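You operate a simulated robot arm through the tools that you are given. There is no shell and no other tool. Be economical: measure what you need, move in short steps, check, and stop when the job is done.

You run a simulated robot arm. Do the job below in one go: nothing can be reset, and whatever is moved stays where it is left.

## Task
Fetch the green pad and set it on top of the green can. Press the grey button two times. Shut the green box lid. Open the red drawer, put the blue collar in the inside of the red drawer, then shut the drawer. Any order will do. Set down upright: green pad.

It is judged by the outcome, as a careful person would: the job done as asked, and still so three seconds after it is handed in. It fails if anything else is knocked over, pushed out of place, dropped, spilled or broken. A push-on lid holds only when it is set on centred and level and pressed home; a screw cap is set on level and turned clockwise until tight.

## Robot
A 6-joint arm with a two-finger gripper on a trunk, on a base that drives. Base frame: it is fixed to the floor where the robot stands at the start and does not move with it; the origin is under the middle of the robot, x ahead of it, y to its left, z up; the surface under the hand at the start is at about z = 86. Lengths are in cm, angles in rad, forces in N, time in s.
Its first joint turns from -2.601 to 2.601 rad. Places, roughly: blue collar (5x5x3 cm) [40, 700, 80]; green box lid [60, 680, 90]; green can [75, 175, 100]; green pad (7x4x5 cm) [80, 0, 90]; grey button [130, 410, 80]; inside of the red drawer [-60, 720, 60]; red drawer [-70, 710, 60]. Payload 1.57 kg.
Tool frame: the origin (TCP) lies between the finger pads and is the grasp point; the fingertips stand 2.1 cm ahead of it; z points along the fingers, y is the line along which they close. The gripper opens to 7 cm. The gripper's body begins 5 cm behind the TCP.
Orientation is that of the tool frame in the base frame, as a unit quaternion [x, y, z, w]. With the fingers straight down and closing along the base's y, the tool's x points along the base's -x, its y along +y and its z along -z.

## Interface
- The arm moves only by the tool play_rows. Its argument "commands" is a list that holds one entry, the list of rows, each a list of 7 numbers: the shift along the tool's x, y, z in m, then the turn, a rotation vector about the tool's x, y, z in rad, then the opening, from 0 (shut) to 1 (fully open). In form: [[[dx, dy, dz, ax, ay, az, grip], ...]]. A call has 1 to 10 rows; each row is the pose to reach, as a shift and turn from the pose commanded when the call began, along the tool's axes at that moment. Rows are played at 5 a second. More than 5 cm and 0.15 rad between two rows, or a gripper value outside its range, and nothing of the call is played. Where a pose cannot be reached the arm comes as near as it can. A force on the tool above 40 N (or 10 N above the force at the start of the call, whichever is more), or a blocked arm, ends the call early, and 0.2 s more pass. The fingers move at their own pace and stop on an object; they squeeze with about 30 N. The grip force told is the motor's: it shows also when the fingers shut on nothing. Time passes only in rows, and 0.2 s behind the last, so rows that repeat a pose let the fingers close. It gives the time, the measured TCP pose, the force on the tool (base axes), the opening and the grip force at its end, in the units of the frame above (readings bear some noise), with the torque about the TCP (base axes, N m) and any sound that the robot's microphone picked up.
- Cameras (640 x 400 px; columns grow to the right, rows downward): "scene" is now at [3.84, 17.94, 176.99]; the picture's right is [0.09, -1.00, 0.00], its down [-0.68, -0.06, -0.73] and it looks along [0.73, 0.07, -0.68] (base axes); focal length 286 px, centre (320, 200). "wrist" rides on the gripper at [7.9, 0.4, -8.1] in the tool frame; the picture's right is [-0.05, 1.00, 0.00], its down [-0.67, -0.04, -0.74] and it looks along [-0.74, -0.04, 0.67] (tool axes); focal length 256 px, centre (320, 200). There is no depth. A picture from a camera that has moved, and an enlarged one, comes with that camera's place and axes in the base frame and with its lens.
- snapshot(camera): a new picture of that camera. The clock stands still meanwhile.
- raise_lower(by): slides the trunk up (or, below 0, down) by that many cm; the arm and the scene camera ride with it, the base frame stays. It gives what a move gives, with no picture.
- steer(legs): drives the robot by 1 to 6 legs, each [ahead, turn to the left] in cm and rad, along the robot's own axes; the way and the turn of a leg run together, so that a leg with both is an arc; at most 150 cm and 3.142 rad a leg. The arm and the cameras ride along, it lands a little off, and it stops where it bumps. It gives what a move gives.
- pan_tilt(pan, tilt): turns the head with the scene camera to pan (to the left, within 2.705 rad either way) and tilt (down, from -0.506 to 1.204), counted from straight ahead of the robot. It gives what a move gives.
- enlarge(camera, box): a new picture of the part [left, top, right, bottom] of that camera's present view, enlarged. The clock stands still meanwhile.
- close_job(): hands the job in; it is judged then, once.

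Go step by step. Nothing tells you exact positions but the pictures and the camera data: compare them with the known pose of the tool, close in by small moves and look again before you grip or let go. The budget is 165 turns and 128 pictures, counting those below and the enlarged ones. Unless the task says otherwise, let go and move clear before handing in.

The tools are called after "Emit:" as name(argument=value, ...) on one line, values as JSON. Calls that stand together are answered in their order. play_rows: Moves the arm, as the interface text tells. Its arguments: {"type":"object","properties":{"commands":{"type":"array"}},"required":["commands"]} The other tools are called the same way: raise_lower (by) slides the trunk up or down; steer (legs) drives the base; pan_tilt (pan, tilt) turns the head that bears the scene camera; snapshot (camera) takes a picture; enlarge (camera, box) takes an enlarged picture of a part of a camera's view; close_job () hands the job in.

At the start:

```text
clock: 0.0
tool_pos: [65.63, 15.99, 109.9]
orientation: [0.0, 1.0, 0.0, 0.0]
ft_force: [-0.1, -0.2, 0.0]
moment: [-0.02, 0.01, 0.01]
grip_width: 7.03
gripper_force: 0.0
trunk travel left (down, up): [-78.1, 18.9]
robot x, y, heading: [0.05, -0.26, -0.001]
head pan, tilt: [0.089, 0.749]
```

scene: 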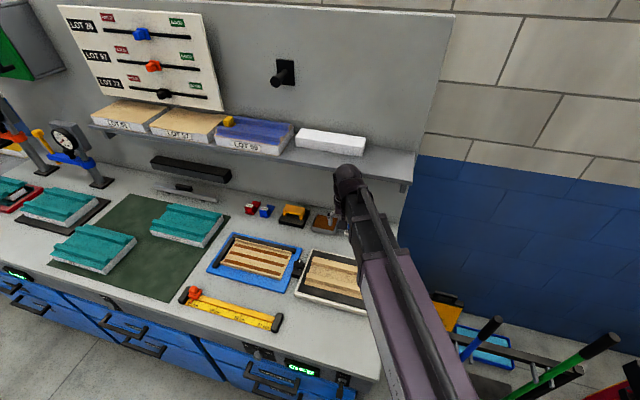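
wrist: 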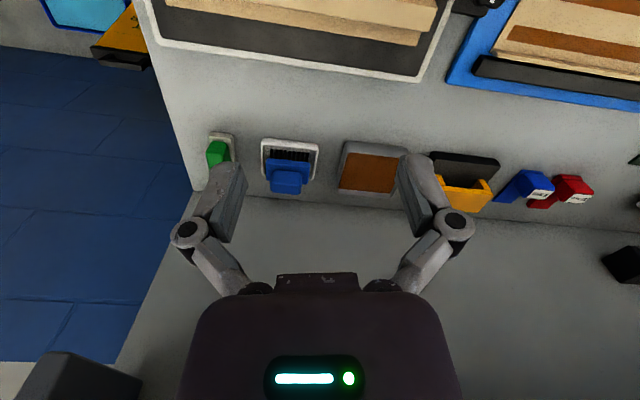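

The wrist view shows a small green item near [78, 1], which I take to be the green pad. I'll enlarge it and look around with the scene camera.

Emit:
enlarge(camera="wrist", box=[160, 100, 340, 220])

Emit:
pan_tilt(pan=1.2, tilt=0.5)

Emit:
snapshot(camera="scene")

```text
3.33 times, centred on (250, 160) of wrist
camera zoom: at [57.65, 16.55, 117.98], right [0.05, 1.0, 0.0], down [0.67, -0.04, 0.74], along [0.74, -0.04, -0.67], focal length 853 px, centre (553, 333)
```

zoom: 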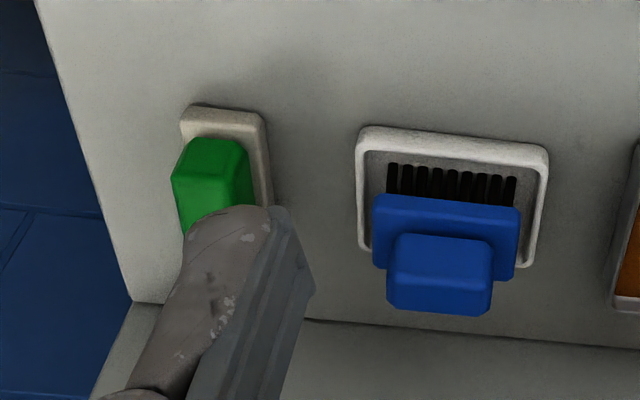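

```text
clock: 1.3
tool_pos: [65.63, 16.1, 109.99]
orientation: [0.0, 1.0, -0.001, 0.0]
ft_force: [-0.2, 0.5, 0.1]
moment: [0.01, 0.02, 0.01]
grip_width: 7.0
gripper_force: 0.1
trunk travel left (down, up): [-78.1, 18.9]
robot x, y, heading: [0.12, 0.34, -0.001]
head pan, tilt: [1.201, 0.499]
```

```text
124 pictures are left
camera scene: at [-1.12, 25.68, 179.16], right [0.93, -0.36, 0.0], down [-0.17, -0.45, -0.88], along [0.32, 0.82, -0.48], focal length 286 px, centre (320, 200)
```

scene: 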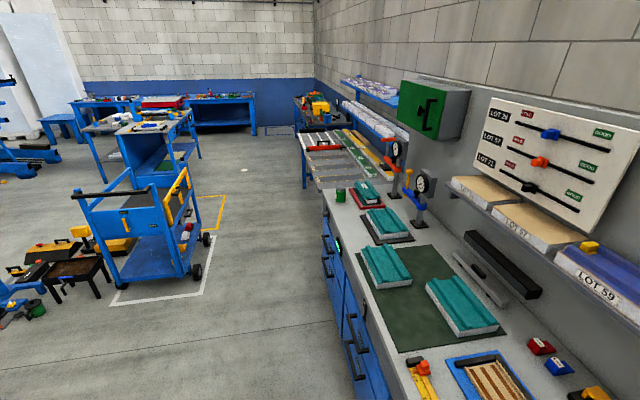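

The green can stands at the bench's far end, about [72, 177]. I'll enlarge it and look ahead at the farther stations.

Emit:
enlarge(camera="scene", box=[300, 160, 420, 240])

Emit:
enlarge(camera="scene", box=[60, 60, 360, 200])

Emit:
enlarge(camera="scene", box=[280, 70, 430, 180])

```text
5.00 times, centred on (360, 200) of scene
camera zoom: at [-1.12, 25.68, 179.16], right [0.93, -0.36, 0.0], down [-0.17, -0.45, -0.88], along [0.32, 0.82, -0.48], focal length 1431 px, centre (120, 200)
```

zoom: 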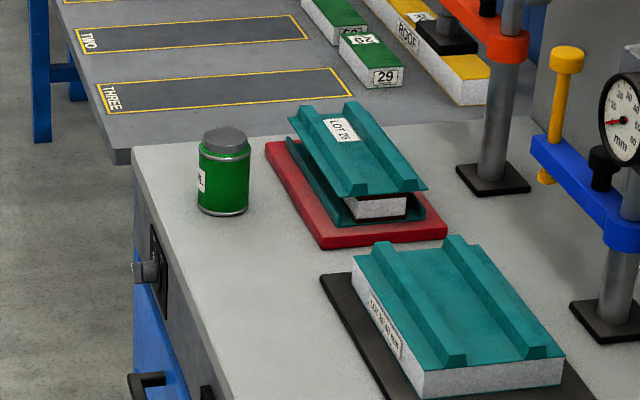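

```text
2.13 times, centred on (210, 130) of scene
camera zoom: at [-1.12, 25.68, 179.16], right [0.93, -0.36, 0.0], down [-0.17, -0.45, -0.88], along [0.32, 0.82, -0.48], focal length 611 px, centre (555, 349)
```

zoom: 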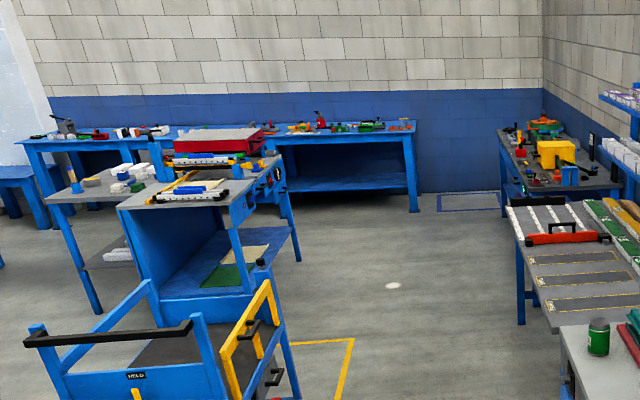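

```text
3.64 times, centred on (355, 125) of scene
camera zoom: at [-1.12, 25.68, 179.16], right [0.93, -0.36, 0.0], down [-0.17, -0.45, -0.88], along [0.32, 0.82, -0.48], focal length 1041 px, centre (193, 473)
```

zoom: 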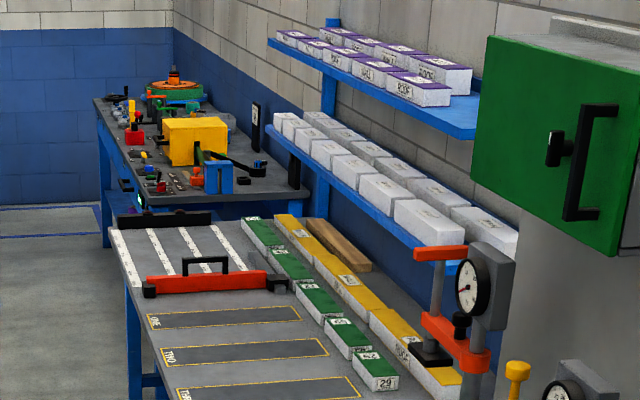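

The pad looks like a stamp with a cream base, its long side along x. I'll move the hand to its y for a clear look.

Emit:
play_rows(commands=[[[0, -0.05, 0, 0, 0, 0, 1], [0, -0.1, 0, 0, 0, 0, 1], [0, -0.145, 0, 0, 0, 0, 1], [0, -0.145, 0, 0, 0, 0, 1]]])

Emit:
snapshot(camera="wrist")

```text
clock: 2.3
tool_pos: [65.4, 1.36, 109.84]
orientation: [-0.001, 1.0, 0.0, 0.0]
ft_force: [-0.1, 0.6, -0.4]
moment: [-0.01, -0.01, 0.0]
grip_width: 6.99
gripper_force: 0.2
trunk travel left (down, up): [-78.1, 18.9]
robot x, y, heading: [0.03, 0.28, -0.001]
head pan, tilt: [1.201, 0.499]
```

```text
120 pictures are left
camera wrist: at [57.42, 1.87, 117.98], right [0.05, 1.0, 0.0], down [0.67, -0.04, 0.74], along [0.74, -0.04, -0.67], focal length 256 px, centre (320, 200)
```

wrist: 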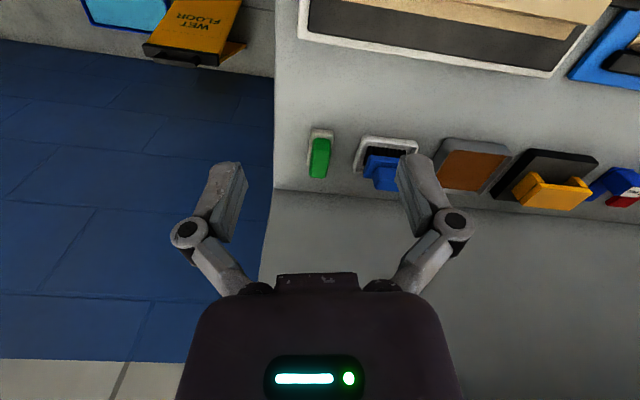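

Emit:
enlarge(camera="wrist", box=[280, 110, 400, 190])

```text
5.00 times, centred on (340, 150) of wrist
camera zoom: at [57.42, 1.87, 117.98], right [0.05, 1.0, 0.0], down [0.67, -0.04, 0.74], along [0.74, -0.04, -0.67], focal length 1280 px, centre (220, 450)
```

zoom: 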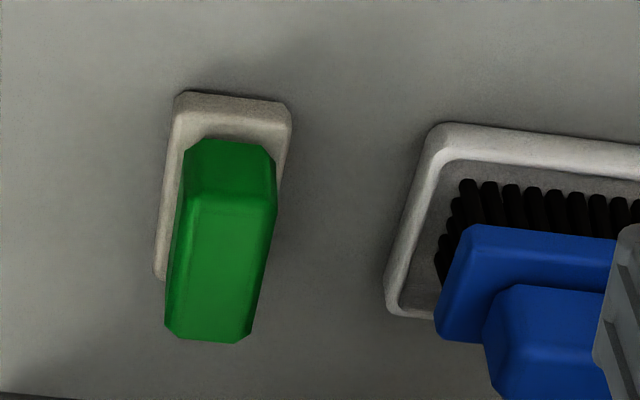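

The pad is at about [80.2, 0.7], with its long axis yawed about -0.2 rad. I'll go above it with the fingers turned to match.

Emit:
play_rows(commands=[[[-0.05, -0.002, 0, 0, 0, 0.1, 0.8], [-0.1, -0.004, 0, 0, 0, 0.2, 0.8], [-0.147, -0.006, 0.0, 0, 0, 0.2, 0.8], [-0.147, -0.006, 0.05, 0, 0, 0.2, 0.8], [-0.147, -0.006, 0.09, 0, 0, 0.2, 0.8], [-0.147, -0.006, 0.11, 0, 0, 0.2, 0.8], [-0.147, -0.006, 0.11, 0, 0, 0.2, 0.8]]])

Emit:
snapshot(camera="wrist")

Emit:
pan_tilt(pan=0.0, tilt=0.75)

Emit:
snapshot(camera="scene")

```text
clock: 2.9
tool_pos: [71.12, 1.32, 109.87]
orientation: [0.067, 0.998, 0.0, -0.008]
ft_force: [-13.9, 2.2, 9.6]
moment: [-0.37, -2.13, 0.0]
grip_width: 5.6
gripper_force: 0.1
out of reach, approached as far as the arm can: row 2
trunk travel left (down, up): [-78.1, 18.9]
robot x, y, heading: [-0.1, 0.21, -0.003]
head pan, tilt: [1.201, 0.499]
stopped in row 2: the force on the tool passed its limit at 133 N (the readings are from after the stop); the commanded pose is now the measured one
```

```text
118 pictures are left
camera wrist: at [63.37, 2.84, 118.13], right [0.19, 0.98, 0.0], down [0.67, -0.13, 0.73], along [0.72, -0.14, -0.68], focal length 256 px, centre (320, 200)
```

wrist: 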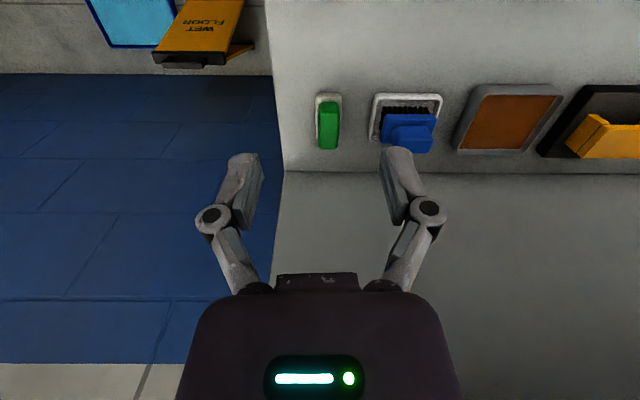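

```text
clock: 4.3
tool_pos: [71.2, 1.31, 109.83]
orientation: [0.067, 0.998, 0.001, -0.008]
ft_force: [-14.3, 1.3, -8.2]
moment: [-0.09, -1.36, 0.0]
grip_width: 5.57
gripper_force: 0.1
trunk travel left (down, up): [-78.1, 18.9]
robot x, y, heading: [0.1, -0.2, -0.001]
head pan, tilt: [0.0, 0.75]
```

```text
117 pictures are left
camera scene: at [3.72, 17.23, 176.97], right [0.0, -1.0, 0.0], down [-0.68, 0.0, -0.73], along [0.73, 0.0, -0.68], focal length 286 px, centre (320, 200)
```

scene: 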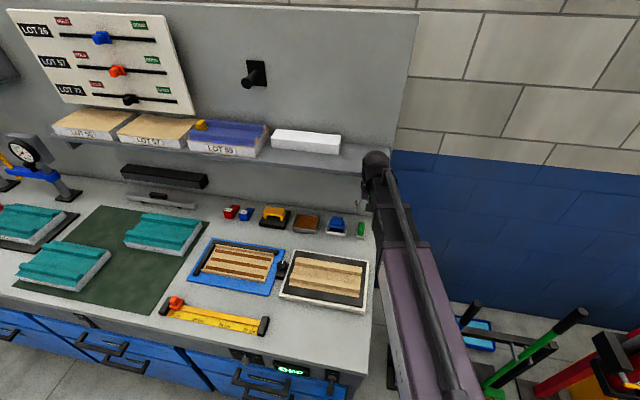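

The wrist touched the shelf's front edge (around z≈121), which overhangs the pad. I'll back off and reach under it with the tool tilted forward.

Emit:
play_rows(commands=[[[0.04, 0, 0, 0, 0, 0, 0.8], [0.08, 0, 0, 0, 0, 0.066, 0.8], [0.08, 0, 0, 0, 0, 0.066, 0.8]]])

Emit:
play_rows(commands=[[[0, 0, 0, 0, -0.14, 0, 0.8], [0, 0, 0, 0, -0.28, 0, 0.8], [0, 0, 0, 0, -0.42, 0, 0.8], [0, 0, 0, 0, -0.55, 0, 0.8], [0, 0, 0, 0, -0.55, 0, 0.8]]])

Emit:
snapshot(camera="scene")

Emit:
snapshot(camera="wrist")

```text
clock: 5.1
tool_pos: [63.34, 2.57, 109.89]
orientation: [0.101, 0.995, 0.0, -0.008]
ft_force: [-0.2, 0.2, 0.7]
moment: [0.0, -0.02, -0.01]
grip_width: 5.58
gripper_force: 0.0
trunk travel left (down, up): [-78.1, 18.9]
robot x, y, heading: [0.19, 0.07, 0.001]
head pan, tilt: [0.0, 0.75]
```

```text
clock: 6.3
tool_pos: [63.39, 2.62, 112.47]
orientation: [0.097, 0.96, -0.028, 0.263]
ft_force: [0.7, -0.4, 0.0]
moment: [-0.04, -0.02, 0.01]
grip_width: 5.61
gripper_force: 0.1
out of reach, approached as far as the arm can: row 1, 2, 3, 4, 5
trunk travel left (down, up): [-78.1, 18.9]
robot x, y, heading: [-0.19, 0.3, -0.002]
head pan, tilt: [0.0, 0.75]
```

```text
116 pictures are left
camera scene: at [3.89, 17.19, 176.97], right [0.0, -1.0, 0.0], down [-0.68, 0.0, -0.73], along [0.73, 0.0, -0.68], focal length 286 px, centre (320, 200)
```

scene: 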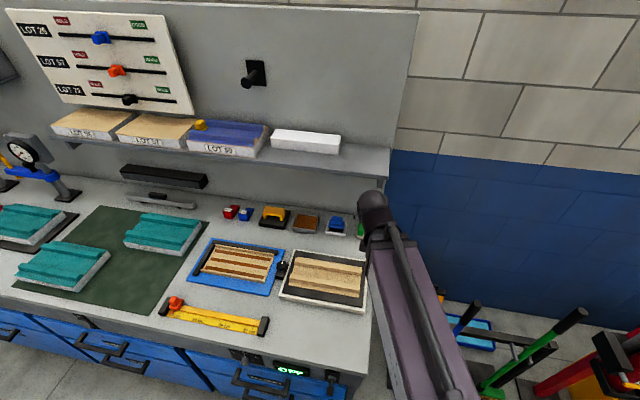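

```text
115 pictures are left
camera wrist: at [52.61, 5.2, 115.39], right [0.24, 0.97, 0.03], down [0.18, -0.07, 0.98], along [0.95, -0.23, -0.19], focal length 256 px, centre (320, 200)
```

wrist: 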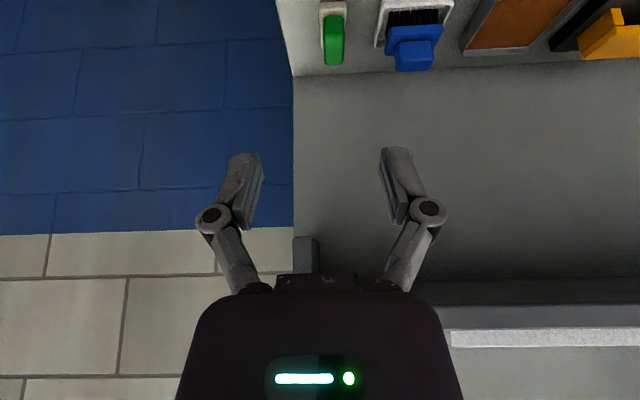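

The tilt is near enough (0.535 rad). I'll advance toward the pad from the front, stopping short.

Emit:
play_rows(commands=[[[-0.01, 0.005, 0.035, 0, 0, 0, 0.8], [-0.02, 0.01, 0.07, 0, 0, 0, 0.8], [-0.031, 0.0157, 0.1, 0, 0, 0, 0.8], [-0.031, 0.0157, 0.1, 0, 0, 0, 0.8]]])

Emit:
snapshot(camera="wrist")

```text
clock: 7.3
tool_pos: [70.54, 2.43, 112.53]
orientation: [0.096, 0.96, -0.027, 0.263]
ft_force: [-0.1, 0.3, 0.0]
moment: [-0.01, 0.0, 0.0]
grip_width: 5.61
gripper_force: 0.1
out of reach, approached as far as the arm can: row 1, 2, 3, 4
trunk travel left (down, up): [-78.1, 18.9]
robot x, y, heading: [-0.21, 0.14, 0.001]
head pan, tilt: [0.0, 0.75]
```

```text
114 pictures are left
camera wrist: at [59.8, 5.07, 115.41], right [0.24, 0.97, 0.03], down [0.18, -0.07, 0.98], along [0.95, -0.23, -0.2], focal length 256 px, centre (320, 200)
```

wrist: 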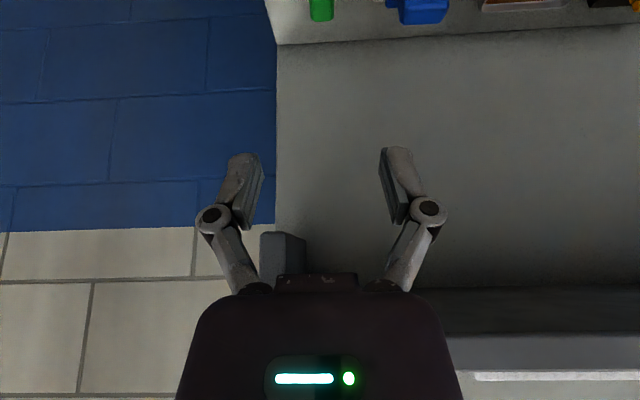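

This tilt seems to bottom out at z≈112.5, so I'll lower the trunk instead and look.

Emit:
raise_lower(by=-14)

Emit:
snapshot(camera="wrist")

Emit:
snapshot(camera="scene")

```text
clock: 8.9
tool_pos: [70.62, 2.46, 98.49]
orientation: [0.096, 0.96, -0.027, 0.263]
ft_force: [0.6, -0.2, -0.2]
moment: [0.0, 0.0, 0.03]
grip_width: 5.6
gripper_force: 0.0
trunk travel left (down, up): [-64.1, 32.9]
robot x, y, heading: [-0.14, 0.42, 0.002]
head pan, tilt: [0.0, 0.75]
```

```text
113 pictures are left
camera wrist: at [59.82, 5.07, 101.41], right [0.24, 0.97, 0.03], down [0.18, -0.07, 0.98], along [0.95, -0.23, -0.2], focal length 256 px, centre (320, 200)
```

wrist: 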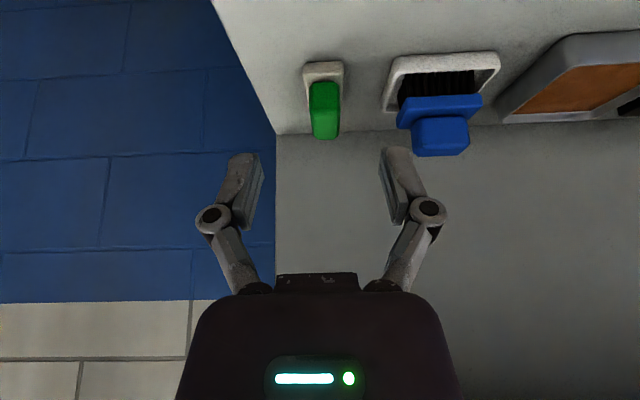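

```text
112 pictures are left
camera scene: at [3.86, 17.19, 162.98], right [0.0, -1.0, 0.0], down [-0.68, 0.0, -0.73], along [0.73, 0.0, -0.68], focal length 286 px, centre (320, 200)
```

scene: 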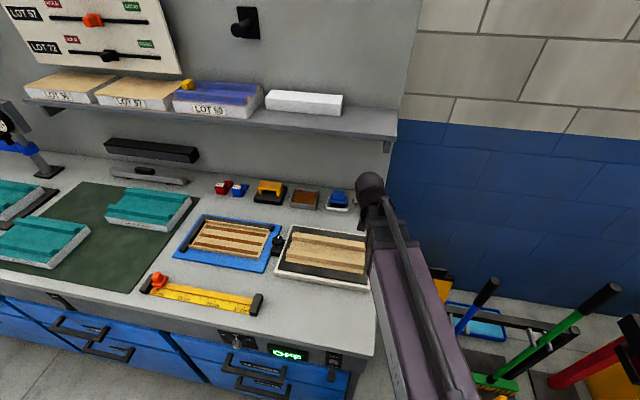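

The pad is in view ahead of the fingers. I'll zoom to refine its pose before closing in.

Emit:
enlarge(camera="wrist", box=[260, 50, 410, 150])

```text
4.00 times, centred on (335, 100) of wrist
camera zoom: at [59.82, 5.07, 101.41], right [0.24, 0.97, 0.03], down [0.18, -0.07, 0.98], along [0.95, -0.23, -0.2], focal length 1024 px, centre (260, 600)
```

zoom: 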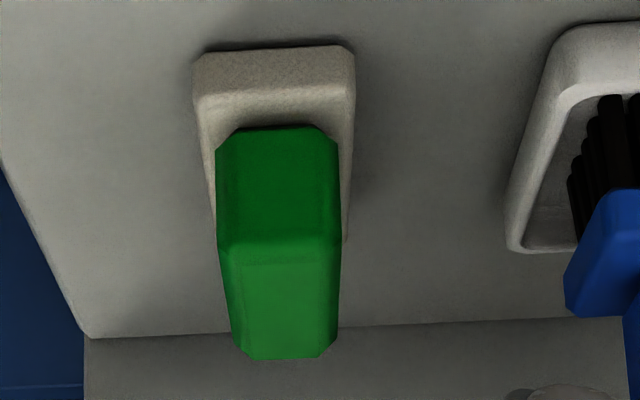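

Triangulating the two wrist views puts the block top at z≈90.3 with its centre at [80.6, 0.8]. I'll move forward above it first.

Emit:
play_rows(commands=[[[-0.028, 0.001, 0.017, 0, 0, 0, 0.8], [-0.056, 0.002, 0.034, 0, 0, 0, 0.8], [-0.085, 0.0034, 0.0507, 0, 0, 0, 0.8], [-0.085, 0.0034, 0.0507, 0, 0, 0, 0.8]]])

Emit:
snapshot(camera="wrist")

```text
clock: 9.9
tool_pos: [80.31, 0.9, 98.44]
orientation: [0.096, 0.959, -0.028, 0.264]
ft_force: [-0.4, 0.5, -0.2]
moment: [0.05, 0.05, 0.02]
grip_width: 5.6
gripper_force: 0.1
trunk travel left (down, up): [-64.1, 32.9]
robot x, y, heading: [-0.03, 0.4, -0.003]
head pan, tilt: [0.0, 0.75]
```

```text
110 pictures are left
camera wrist: at [69.58, 3.55, 101.4], right [0.24, 0.97, 0.03], down [0.18, -0.07, 0.98], along [0.95, -0.23, -0.19], focal length 256 px, centre (320, 200)
```

wrist: 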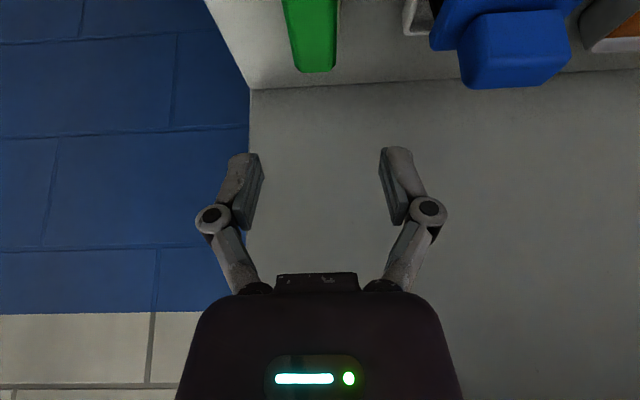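

Alignment holds; lowering the trunk 8.3 cm to straddle the block.

Emit:
raise_lower(by=-5)

Emit:
raise_lower(by=-3.2)

Emit:
snapshot(camera="wrist")

Emit:
snapshot(camera="scene")

```text
clock: 10.8
tool_pos: [80.3, 0.93, 93.52]
orientation: [0.096, 0.96, -0.027, 0.263]
ft_force: [0.0, -0.5, 0.5]
moment: [-0.01, 0.01, 0.01]
grip_width: 5.59
gripper_force: 0.2
trunk travel left (down, up): [-59.1, 37.9]
robot x, y, heading: [0.06, 0.17, 0.003]
head pan, tilt: [0.0, 0.75]
```

```text
clock: 11.6
tool_pos: [80.36, 1.11, 90.26]
orientation: [0.096, 0.959, -0.027, 0.264]
ft_force: [-0.2, 0.2, -0.1]
moment: [0.02, 0.0, -0.02]
grip_width: 5.59
gripper_force: 0.0
trunk travel left (down, up): [-55.9, 41.1]
robot x, y, heading: [0.04, 0.19, 0.005]
head pan, tilt: [0.0, 0.75]
```

```text
109 pictures are left
camera wrist: at [69.57, 3.55, 93.2], right [0.24, 0.97, 0.03], down [0.18, -0.07, 0.98], along [0.95, -0.23, -0.19], focal length 256 px, centre (320, 200)
```

wrist: 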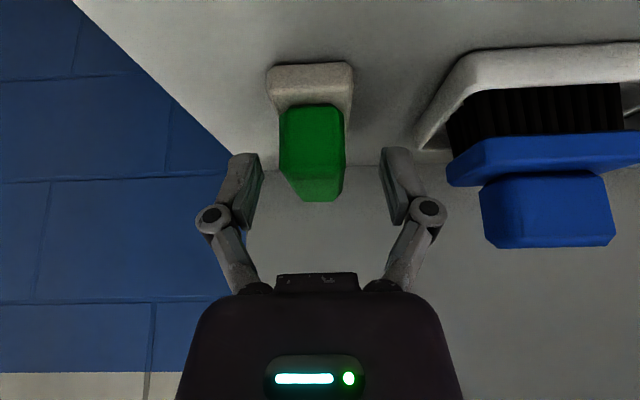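

```text
108 pictures are left
camera scene: at [3.86, 17.19, 154.77], right [0.0, -1.0, 0.0], down [-0.68, 0.0, -0.73], along [0.73, 0.0, -0.68], focal length 286 px, centre (320, 200)
```

scene: 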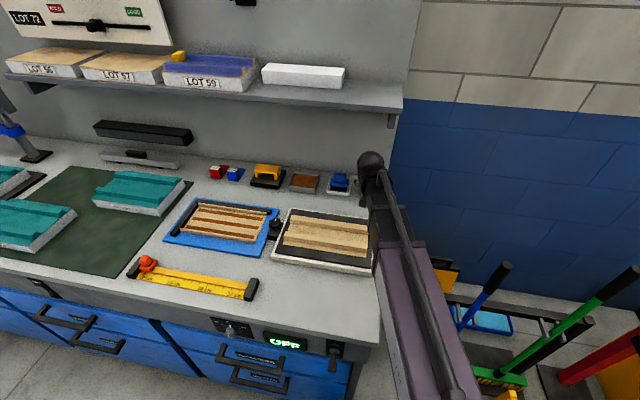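

The block sits between the fingers, with the tips just above the cream plate. Closing now.

Emit:
play_rows(commands=[[[0, 0, 0.0, 0, 0, 0, 0.5], [0, 0, 0.0, 0, 0, 0, 0.2], [0, 0, 0, 0, 0, 0, 0.0], [0, 0, 0, 0, 0, 0, 0.0], [0, 0, 0, 0, 0, 0, 0.0]]])

Emit:
snapshot(camera="wrist")

```text
clock: 12.8
tool_pos: [80.39, 0.94, 90.45]
orientation: [0.097, 0.96, -0.028, 0.263]
ft_force: [-1.0, -0.3, 2.2]
moment: [-0.04, -0.03, 0.02]
grip_width: 2.52
gripper_force: 30.3
trunk travel left (down, up): [-55.9, 41.1]
robot x, y, heading: [0.33, -0.05, -0.002]
head pan, tilt: [0.0, 0.75]
```

```text
107 pictures are left
camera wrist: at [69.56, 3.56, 93.21], right [0.24, 0.97, 0.03], down [0.18, -0.07, 0.98], along [0.95, -0.23, -0.19], focal length 256 px, centre (320, 200)
```

wrist: 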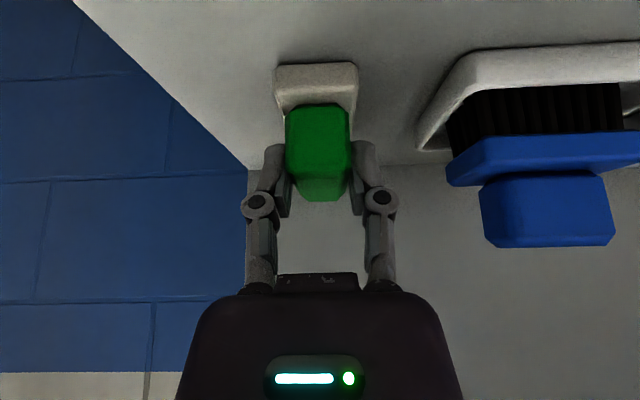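

Gripped at 2.5 cm. Lift a little and withdraw from under the shelf.

Emit:
raise_lower(by=5)

Emit:
play_rows(commands=[[[0.04, 0, -0.024, 0, 0, 0, 0], [0.08, 0, -0.048, 0, 0, 0, 0], [0.12, 0, -0.072, 0, 0, 0, 0], [0.16, 0, -0.09, 0, 0, 0, 0], [0.16, 0, -0.09, 0, 0, 0, 0]]])

Emit:
snapshot(camera="wrist")

```text
clock: 13.7
tool_pos: [80.3, 0.88, 95.47]
orientation: [0.097, 0.96, -0.028, 0.263]
ft_force: [-0.1, 0.4, -1.2]
moment: [0.02, -0.04, -0.01]
grip_width: 2.51
gripper_force: 30.1
trunk travel left (down, up): [-60.9, 36.1]
robot x, y, heading: [0.16, 0.58, 0.002]
head pan, tilt: [0.0, 0.75]
```

```text
clock: 14.9
tool_pos: [62.72, 4.55, 95.26]
orientation: [0.097, 0.96, -0.027, 0.262]
ft_force: [-0.1, 0.1, -0.1]
moment: [0.0, -0.03, 0.0]
grip_width: 2.5
gripper_force: 29.9
out of reach, approached as far as the arm can: row 4, 5
trunk travel left (down, up): [-60.9, 36.1]
robot x, y, heading: [-0.23, 0.41, 0.003]
head pan, tilt: [0.0, 0.75]
```

```text
106 pictures are left
camera wrist: at [51.97, 7.27, 98.2], right [0.24, 0.97, 0.03], down [0.18, -0.07, 0.98], along [0.95, -0.24, -0.2], focal length 256 px, centre (320, 200)
```

wrist: 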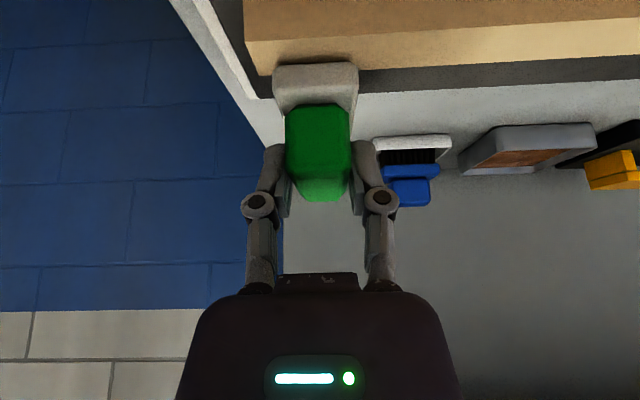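

The pad is held and clear. I'll raise the trunk and drive left along the bench toward the can.

Emit:
raise_lower(by=24)

Emit:
steer(legs=[[0, 1.571]])

Emit:
pan_tilt(pan=0.0, tilt=0.5)

Emit:
snapshot(camera="scene")

```text
clock: 17.4
tool_pos: [62.69, 4.66, 119.38]
orientation: [0.097, 0.96, -0.027, 0.262]
ft_force: [-0.1, -0.4, -1.5]
moment: [0.0, 0.03, -0.02]
grip_width: 2.52
gripper_force: 30.0
trunk travel left (down, up): [-84.9, 12.1]
robot x, y, heading: [-0.04, 0.42, 0.0]
head pan, tilt: [0.0, 0.75]
```

```text
clock: 21.4
tool_pos: [28.64, 52.95, 119.31]
orientation: [-0.375, 0.889, 0.1, 0.243]
ft_force: [-0.8, 0.3, -0.9]
moment: [-0.03, -0.02, 0.02]
grip_width: 2.53
gripper_force: 29.6
trunk travel left (down, up): [-84.9, 12.1]
robot x, y, heading: [-4.1, -0.57, 0.802]
head pan, tilt: [0.0, 0.75]
stopped in leg 1: the robot was blocked; the commanded pose is now the measured one
```

```text
clock: 22.2
tool_pos: [28.83, 52.79, 119.3]
orientation: [-0.373, 0.89, 0.099, 0.242]
ft_force: [0.5, -0.2, -0.2]
moment: [-0.06, 0.03, 0.01]
grip_width: 2.52
gripper_force: 30.0
trunk travel left (down, up): [-84.9, 12.1]
robot x, y, heading: [-3.63, -0.88, 0.807]
head pan, tilt: [0.0, 0.499]
```

```text
105 pictures are left
camera scene: at [-12.97, 14.33, 185.95], right [0.72, -0.69, 0.0], down [-0.33, -0.34, -0.88], along [0.61, 0.63, -0.48], focal length 286 px, centre (320, 200)
```

scene: 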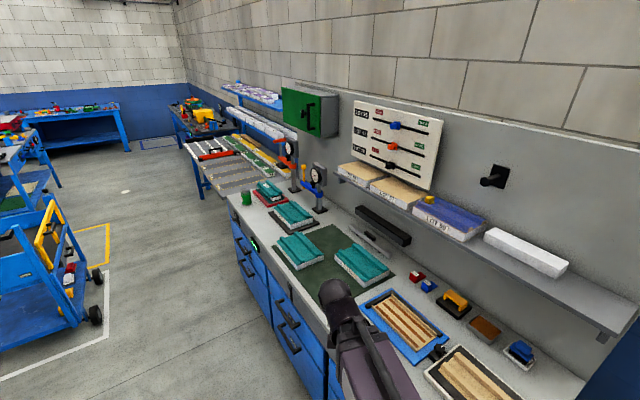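

The base corner caught the bench while turning. I'll back away a bit and then finish the turn.

Emit:
steer(legs=[[-30, 0], [0, 0.77]])

Emit:
snapshot(camera="scene")

```text
clock: 27.6
tool_pos: [-39.24, 39.54, 119.21]
orientation: [-0.683, 0.683, 0.181, 0.185]
ft_force: [-0.4, -0.1, -0.5]
moment: [-0.02, 0.01, -0.01]
grip_width: 2.51
gripper_force: 29.8
trunk travel left (down, up): [-84.9, 12.1]
robot x, y, heading: [-27.14, -21.78, 1.57]
head pan, tilt: [0.0, 0.499]
```

```text
104 pictures are left
camera scene: at [-44.22, -17.63, 185.96], right [1.0, 0.0, 0.0], down [0.0, -0.48, -0.88], along [0.0, 0.88, -0.48], focal length 286 px, centre (320, 200)
```

scene: 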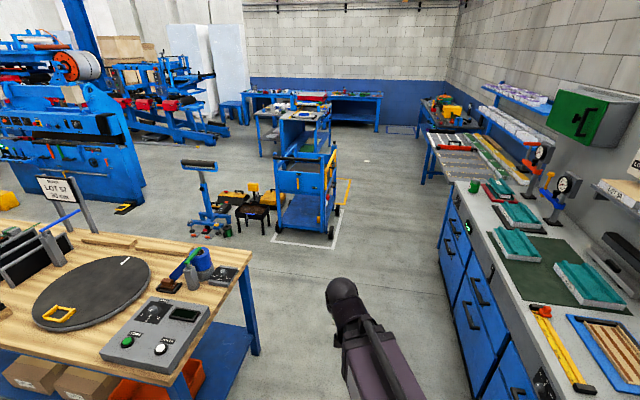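

The lane is clear: drive up to y≈165, then turn to face the bench.

Emit:
steer(legs=[[100, 0], [90, 0], [0, -1.571]])

Emit:
pan_tilt(pan=0.15, tilt=0.6)

Emit:
snapshot(camera="scene")

```text
clock: 45.2
tool_pos: [31.91, 182.67, 119.21]
orientation: [0.006, 0.966, -0.004, 0.259]
ft_force: [-1.1, -0.3, 0.1]
moment: [0.01, 0.01, -0.01]
grip_width: 2.51
gripper_force: 30.1
trunk travel left (down, up): [-84.9, 12.1]
robot x, y, heading: [-29.92, 167.46, -0.011]
head pan, tilt: [0.0, 0.499]
```

```text
clock: 45.9
tool_pos: [31.87, 182.62, 119.26]
orientation: [0.006, 0.966, -0.004, 0.259]
ft_force: [-1.1, 0.2, -0.5]
moment: [0.0, 0.01, 0.01]
grip_width: 2.52
gripper_force: 29.7
trunk travel left (down, up): [-84.9, 12.1]
robot x, y, heading: [-30.04, 167.72, -0.01]
head pan, tilt: [0.15, 0.6]
```

```text
103 pictures are left
camera scene: at [-25.39, 185.59, 185.07], right [0.14, -0.99, 0.0], down [-0.56, -0.08, -0.83], along [0.82, 0.12, -0.56], focal length 286 px, centre (320, 200)
```

scene: 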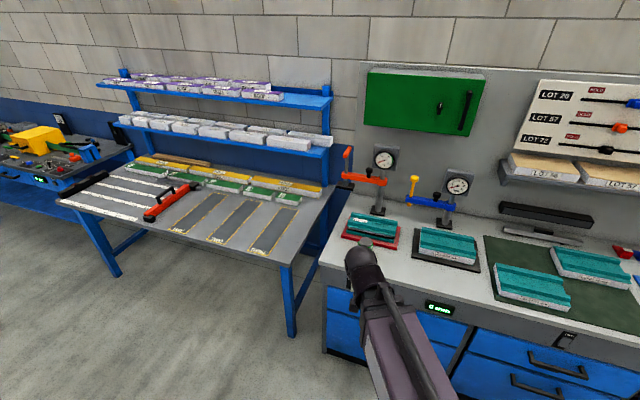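

Facing the bench at y≈167. Drive forward and look at the can with the wrist camera.

Emit:
steer(legs=[[26, 0]])

Emit:
snapshot(camera="wrist")

Emit:
snapshot(camera="scene")

```text
clock: 48.1
tool_pos: [58.24, 182.76, 119.21]
orientation: [0.004, 0.966, -0.003, 0.26]
ft_force: [0.2, -0.2, -1.6]
moment: [-0.03, -0.01, 0.02]
grip_width: 2.5
gripper_force: 30.1
trunk travel left (down, up): [-84.9, 12.1]
robot x, y, heading: [-3.46, 167.12, -0.009]
head pan, tilt: [0.15, 0.6]
```

```text
102 pictures are left
camera wrist: at [47.31, 183.38, 122.17], right [0.06, 1.0, 0.02], down [0.2, -0.03, 0.98], along [0.98, -0.05, -0.21], focal length 256 px, centre (320, 200)
```

wrist: 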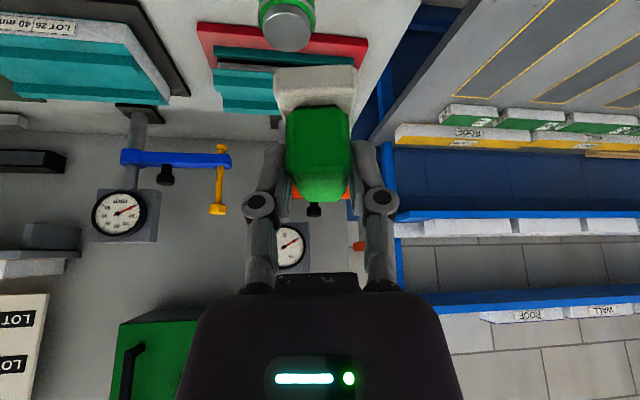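

```text
101 pictures are left
camera scene: at [1.07, 185.41, 185.05], right [0.14, -0.99, 0.0], down [-0.56, -0.08, -0.82], along [0.82, 0.12, -0.57], focal length 286 px, centre (320, 200)
```

scene: 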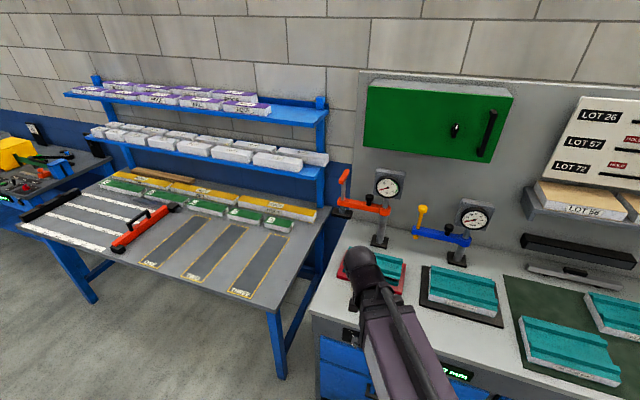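

The can's grey lid is about at [72, 178.6, 97]. Zooming on it.

Emit:
enlarge(camera="wrist", box=[230, 0, 380, 100])

```text
4.00 times, centred on (305, 50) of wrist
camera zoom: at [47.31, 183.38, 122.17], right [0.06, 1.0, 0.02], down [0.2, -0.03, 0.98], along [0.98, -0.05, -0.21], focal length 1024 px, centre (380, 800)
```

zoom: 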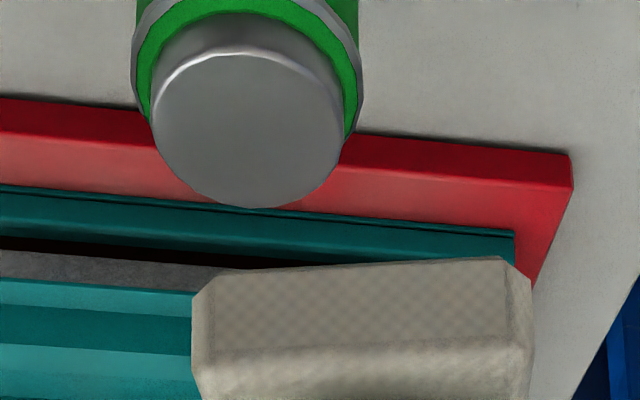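

Now move horizontally over the can at [71.7, 178.75], still high.

Emit:
play_rows(commands=[[[-0.04, -0.013, 0.023, 0, 0, 0, 0], [-0.08, -0.026, 0.046, 0, 0, 0, 0], [-0.1168, -0.04, 0.0678, 0, 0, 0, 0], [-0.1168, -0.04, 0.0678, 0, 0, 0, 0], [-0.1168, -0.04, 0.0678, 0, 0, 0, 0]]])

Emit:
raise_lower(by=-11)

Emit:
snapshot(camera="wrist")

Emit:
snapshot(camera="scene")

```text
clock: 49.3
tool_pos: [71.81, 178.79, 119.13]
orientation: [0.005, 0.966, -0.004, 0.258]
ft_force: [0.8, 0.1, -1.1]
moment: [0.02, 0.01, 0.03]
grip_width: 2.53
gripper_force: 30.0
trunk travel left (down, up): [-84.9, 12.1]
robot x, y, heading: [-3.31, 166.98, -0.005]
head pan, tilt: [0.15, 0.6]
```

```text
clock: 50.7
tool_pos: [71.7, 178.64, 108.15]
orientation: [0.005, 0.966, -0.003, 0.259]
ft_force: [0.9, -0.4, -1.0]
moment: [0.0, 0.02, 0.06]
grip_width: 2.5
gripper_force: 30.1
trunk travel left (down, up): [-73.9, 23.1]
robot x, y, heading: [-3.68, 166.96, -0.008]
head pan, tilt: [0.15, 0.6]
```

```text
99 pictures are left
camera wrist: at [60.64, 179.36, 111.22], right [0.06, 1.0, 0.02], down [0.21, -0.03, 0.98], along [0.98, -0.05, -0.21], focal length 256 px, centre (320, 200)
```

wrist: 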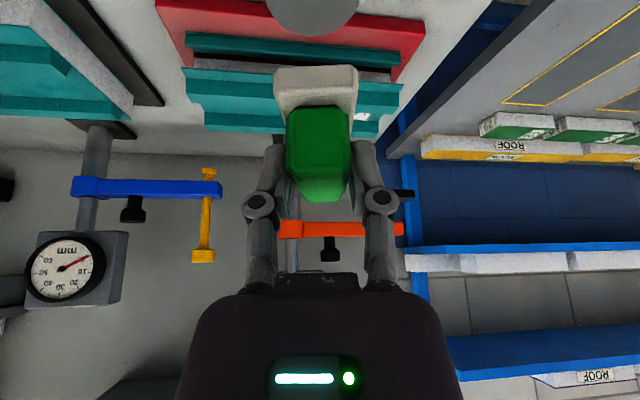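

```text
98 pictures are left
camera scene: at [0.94, 185.4, 174.06], right [0.14, -0.99, 0.0], down [-0.56, -0.08, -0.83], along [0.82, 0.12, -0.56], focal length 286 px, centre (320, 200)
```

scene: 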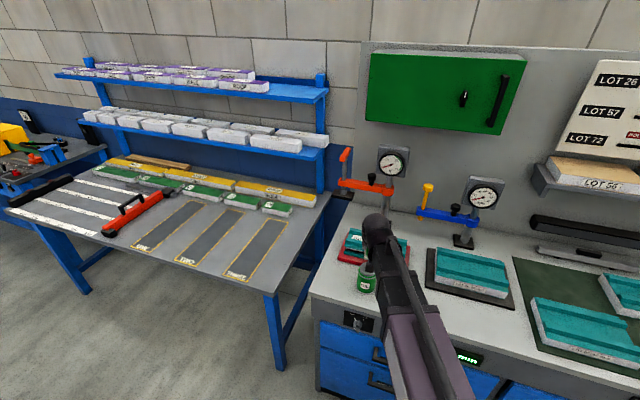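

Check the can against the pad in the scene view before lowering.

Emit:
enlarge(camera="scene", box=[325, 210, 445, 310])

```text
4.00 times, centred on (385, 260) of scene
camera zoom: at [0.94, 185.4, 174.06], right [0.14, -0.99, 0.0], down [-0.56, -0.08, -0.83], along [0.82, 0.12, -0.56], focal length 1145 px, centre (60, -40)
```

zoom: 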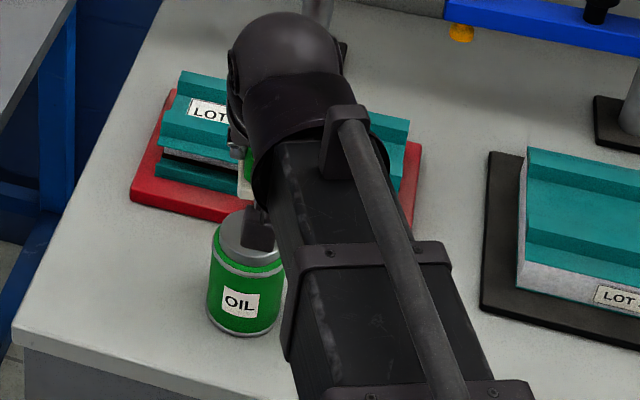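

Lower 5 cm more and compare the pad directly to the lid.

Emit:
raise_lower(by=-4.5)

Emit:
snapshot(camera="wrist")

Emit:
enlarge(camera="scene", box=[325, 200, 445, 300])

```text
clock: 51.6
tool_pos: [71.64, 178.77, 103.66]
orientation: [0.004, 0.966, -0.004, 0.259]
ft_force: [1.2, 0.7, -0.8]
moment: [-0.03, 0.03, -0.04]
grip_width: 2.48
gripper_force: 30.2
trunk travel left (down, up): [-69.4, 27.6]
robot x, y, heading: [-3.32, 167.02, -0.014]
head pan, tilt: [0.15, 0.6]
```

```text
96 pictures are left
camera wrist: at [60.64, 179.36, 106.71], right [0.06, 1.0, 0.02], down [0.2, -0.03, 0.98], along [0.98, -0.05, -0.21], focal length 256 px, centre (320, 200)
```

wrist: 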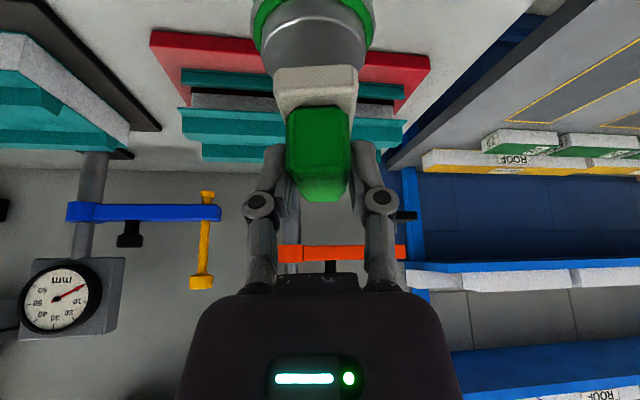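

```text
4.00 times, centred on (385, 250) of scene
camera zoom: at [0.94, 185.4, 169.56], right [0.14, -0.99, 0.0], down [-0.56, -0.08, -0.83], along [0.82, 0.12, -0.56], focal length 1145 px, centre (60, 0)
```

zoom: 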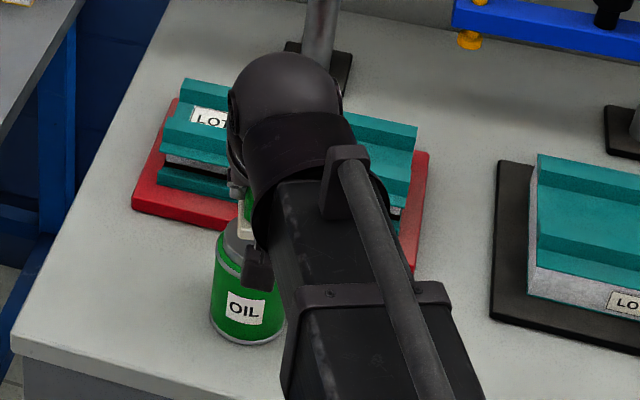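

Laterally centred; shift 0.3 cm forward. I'll raise the arm 5 cm and drop the trunk 5 cm so the arm itself can do the force-guarded descent.

Emit:
play_rows(commands=[[[-0.0138, 0, -0.021, 0, 0, 0, 0], [-0.0276, -0.001, -0.0418, 0, 0, 0, 0], [-0.0276, -0.001, -0.0418, 0, 0, 0, 0]]])

Emit:
raise_lower(by=-5)

```text
clock: 52.4
tool_pos: [71.63, 178.84, 103.63]
orientation: [0.005, 0.966, -0.004, 0.258]
ft_force: [-0.5, 0.4, -1.2]
moment: [0.04, 0.01, -0.01]
grip_width: 2.49
gripper_force: 30.5
out of reach, approached as far as the arm can: row 1, 2, 3
trunk travel left (down, up): [-69.4, 27.6]
robot x, y, heading: [-3.38, 167.08, -0.013]
head pan, tilt: [0.15, 0.6]
```

```text
clock: 53.1
tool_pos: [71.69, 178.82, 99.82]
orientation: [0.003, 0.964, -0.002, 0.265]
ft_force: [-5.5, -0.3, 31.8]
moment: [0.07, 0.13, 0.01]
grip_width: 2.55
gripper_force: 29.8
trunk travel left (down, up): [-65.1, 31.9]
robot x, y, heading: [-3.46, 167.05, -0.005]
head pan, tilt: [0.15, 0.6]
stopped: the force on the tool passed its limit at 94 N (the readings are from after the stop); the commanded pose is now the measured one
```

The arm didn't rise and the pad landed on the lid with some force; the tool stopped. Let me look before releasing.

Emit:
raise_lower(by=0.4)

Emit:
snapshot(camera="wrist")

Emit:
enlarge(camera="scene", box=[325, 190, 445, 290])

```text
clock: 53.6
tool_pos: [71.72, 178.81, 99.81]
orientation: [0.004, 0.965, -0.004, 0.262]
ft_force: [0.1, 0.6, -0.8]
moment: [-0.01, 0.02, -0.03]
grip_width: 2.52
gripper_force: 29.6
trunk travel left (down, up): [-65.5, 31.5]
robot x, y, heading: [-3.56, 167.11, -0.007]
head pan, tilt: [0.15, 0.6]
```

```text
94 pictures are left
camera wrist: at [60.75, 179.38, 102.85], right [0.05, 1.0, 0.02], down [0.2, -0.03, 0.98], along [0.98, -0.05, -0.2], focal length 256 px, centre (320, 200)
```

wrist: 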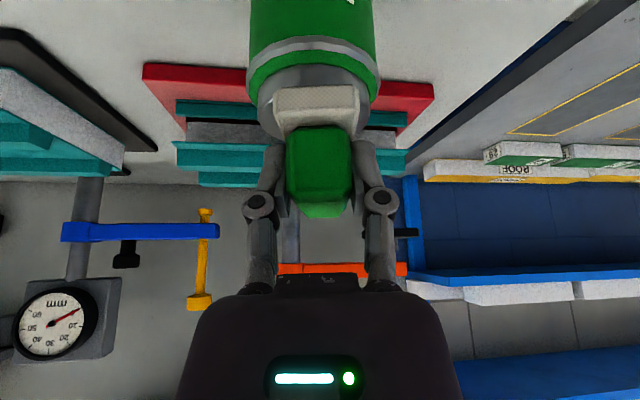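

```text
4.00 times, centred on (385, 240) of scene
camera zoom: at [0.91, 185.41, 165.7], right [0.14, -0.99, 0.0], down [-0.56, -0.08, -0.83], along [0.82, 0.12, -0.56], focal length 1145 px, centre (60, 40)
```

zoom: 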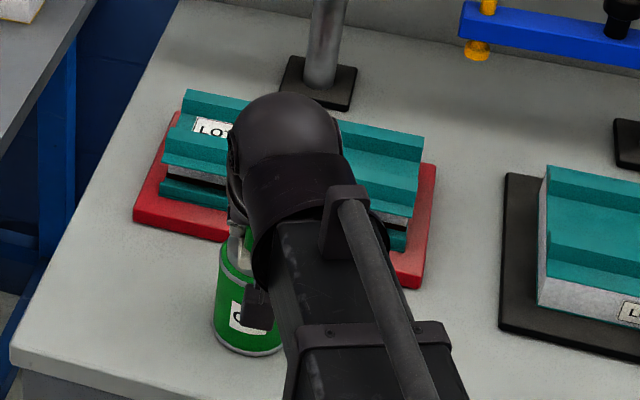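

Emit:
enlarge(camera="wrist", box=[230, 40, 410, 160])

```text
3.33 times, centred on (320, 100) of wrist
camera zoom: at [60.75, 179.38, 102.85], right [0.05, 1.0, 0.02], down [0.2, -0.03, 0.98], along [0.98, -0.05, -0.2], focal length 853 px, centre (320, 533)
```

zoom: 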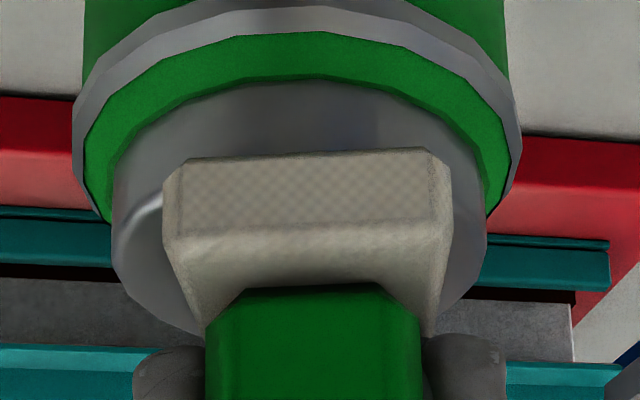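

The pad slid about 0.8 cm up in the grip but is level, and sits roughly 0.7 cm too far forward on the lid. I'll lift slightly, shift back and set it down gently.

Emit:
raise_lower(by=0.7)

Emit:
play_rows(commands=[[[0.0035, 0.0, -0.002, 0, 0, 0, 0], [0.0069, 0.0, -0.004, 0, 0, 0, 0], [0.0069, 0.0, -0.004, 0, 0, 0, 0]]])

Emit:
enlarge(camera="wrist", box=[230, 40, 410, 160])

```text
clock: 54.2
tool_pos: [71.8, 178.84, 100.69]
orientation: [0.004, 0.965, -0.004, 0.263]
ft_force: [0.3, -0.4, -1.3]
moment: [0.03, 0.01, -0.01]
grip_width: 2.49
gripper_force: 30.0
trunk travel left (down, up): [-66.2, 30.8]
robot x, y, heading: [-3.6, 167.32, -0.006]
head pan, tilt: [0.15, 0.6]
```

```text
clock: 55.0
tool_pos: [71.03, 178.7, 100.73]
orientation: [0.003, 0.965, -0.003, 0.263]
ft_force: [0.3, -0.5, -0.8]
moment: [0.01, 0.03, 0.02]
grip_width: 2.5
gripper_force: 29.8
trunk travel left (down, up): [-66.2, 30.8]
robot x, y, heading: [-3.88, 167.04, -0.005]
head pan, tilt: [0.15, 0.6]
```

```text
3.33 times, centred on (320, 100) of wrist
camera zoom: at [59.97, 179.29, 103.57], right [0.05, 1.0, 0.02], down [0.2, -0.03, 0.98], along [0.98, -0.05, -0.2], focal length 853 px, centre (320, 533)
```

zoom: 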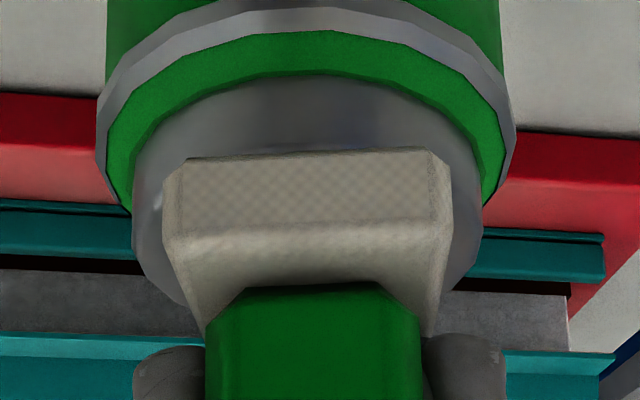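

Now lower gently until contact shows.

Emit:
raise_lower(by=-0.7)

Emit:
raise_lower(by=-0.2)

Emit:
raise_lower(by=-0.1)

```text
clock: 55.5
tool_pos: [70.95, 178.78, 100.0]
orientation: [0.004, 0.965, -0.003, 0.263]
ft_force: [0.4, 0.1, -1.1]
moment: [-0.01, 0.01, 0.02]
grip_width: 2.53
gripper_force: 29.8
trunk travel left (down, up): [-65.5, 31.5]
robot x, y, heading: [-3.38, 167.4, -0.009]
head pan, tilt: [0.15, 0.6]
```

```text
clock: 56.1
tool_pos: [70.91, 178.78, 99.84]
orientation: [0.003, 0.965, -0.002, 0.264]
ft_force: [2.2, 1.6, 12.4]
moment: [0.06, -0.25, 0.02]
grip_width: 2.53
gripper_force: 30.4
trunk travel left (down, up): [-65.3, 31.7]
robot x, y, heading: [-3.75, 167.32, -0.012]
head pan, tilt: [0.15, 0.6]
```

```text
clock: 56.6
tool_pos: [70.98, 178.67, 99.82]
orientation: [0.004, 0.964, -0.004, 0.265]
ft_force: [6.6, 1.9, 27.6]
moment: [-0.06, -0.65, 0.04]
grip_width: 2.52
gripper_force: 29.8
trunk travel left (down, up): [-65.2, 31.8]
robot x, y, heading: [-3.21, 167.04, -0.007]
head pan, tilt: [0.15, 0.6]
```

Contact is made. Ease off 0.1 cm and open the fingers.

Emit:
raise_lower(by=0.12)

Emit:
play_rows(commands=[[[0, 0, 0, 0, 0, 0, 0.45], [0, 0, 0, 0, 0, 0, 0.6], [0, 0, 0, 0, 0, 0, 0.75], [0, 0, 0, 0, 0, 0, 0.75]]])

Emit:
snapshot(camera="wrist")

```text
clock: 57.1
tool_pos: [70.82, 178.7, 99.88]
orientation: [0.004, 0.964, -0.003, 0.264]
ft_force: [4.9, 1.9, 17.3]
moment: [0.05, -0.57, 0.06]
grip_width: 2.5
gripper_force: 30.2
trunk travel left (down, up): [-65.4, 31.6]
robot x, y, heading: [-3.81, 167.35, -0.003]
head pan, tilt: [0.15, 0.6]
```

```text
clock: 58.1
tool_pos: [70.95, 178.81, 99.8]
orientation: [0.003, 0.965, -0.003, 0.263]
ft_force: [0.6, 0.2, 0.7]
moment: [0.02, -0.01, 0.0]
grip_width: 5.23
gripper_force: 0.0
trunk travel left (down, up): [-65.4, 31.6]
robot x, y, heading: [-3.5, 167.43, -0.004]
head pan, tilt: [0.15, 0.6]
```

```text
90 pictures are left
camera wrist: at [59.95, 179.29, 102.69], right [0.05, 1.0, 0.02], down [0.2, -0.03, 0.98], along [0.98, -0.05, -0.2], focal length 256 px, centre (320, 200)
```

wrist: 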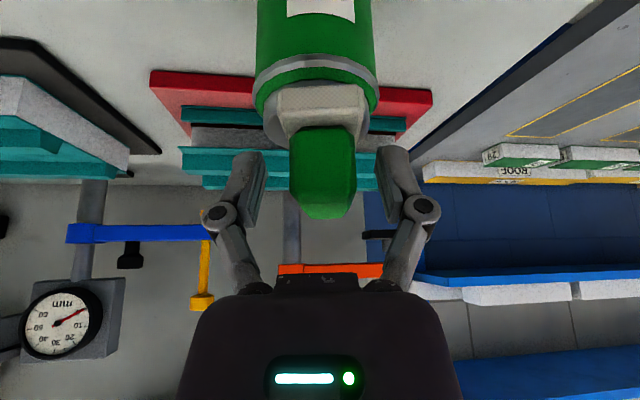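

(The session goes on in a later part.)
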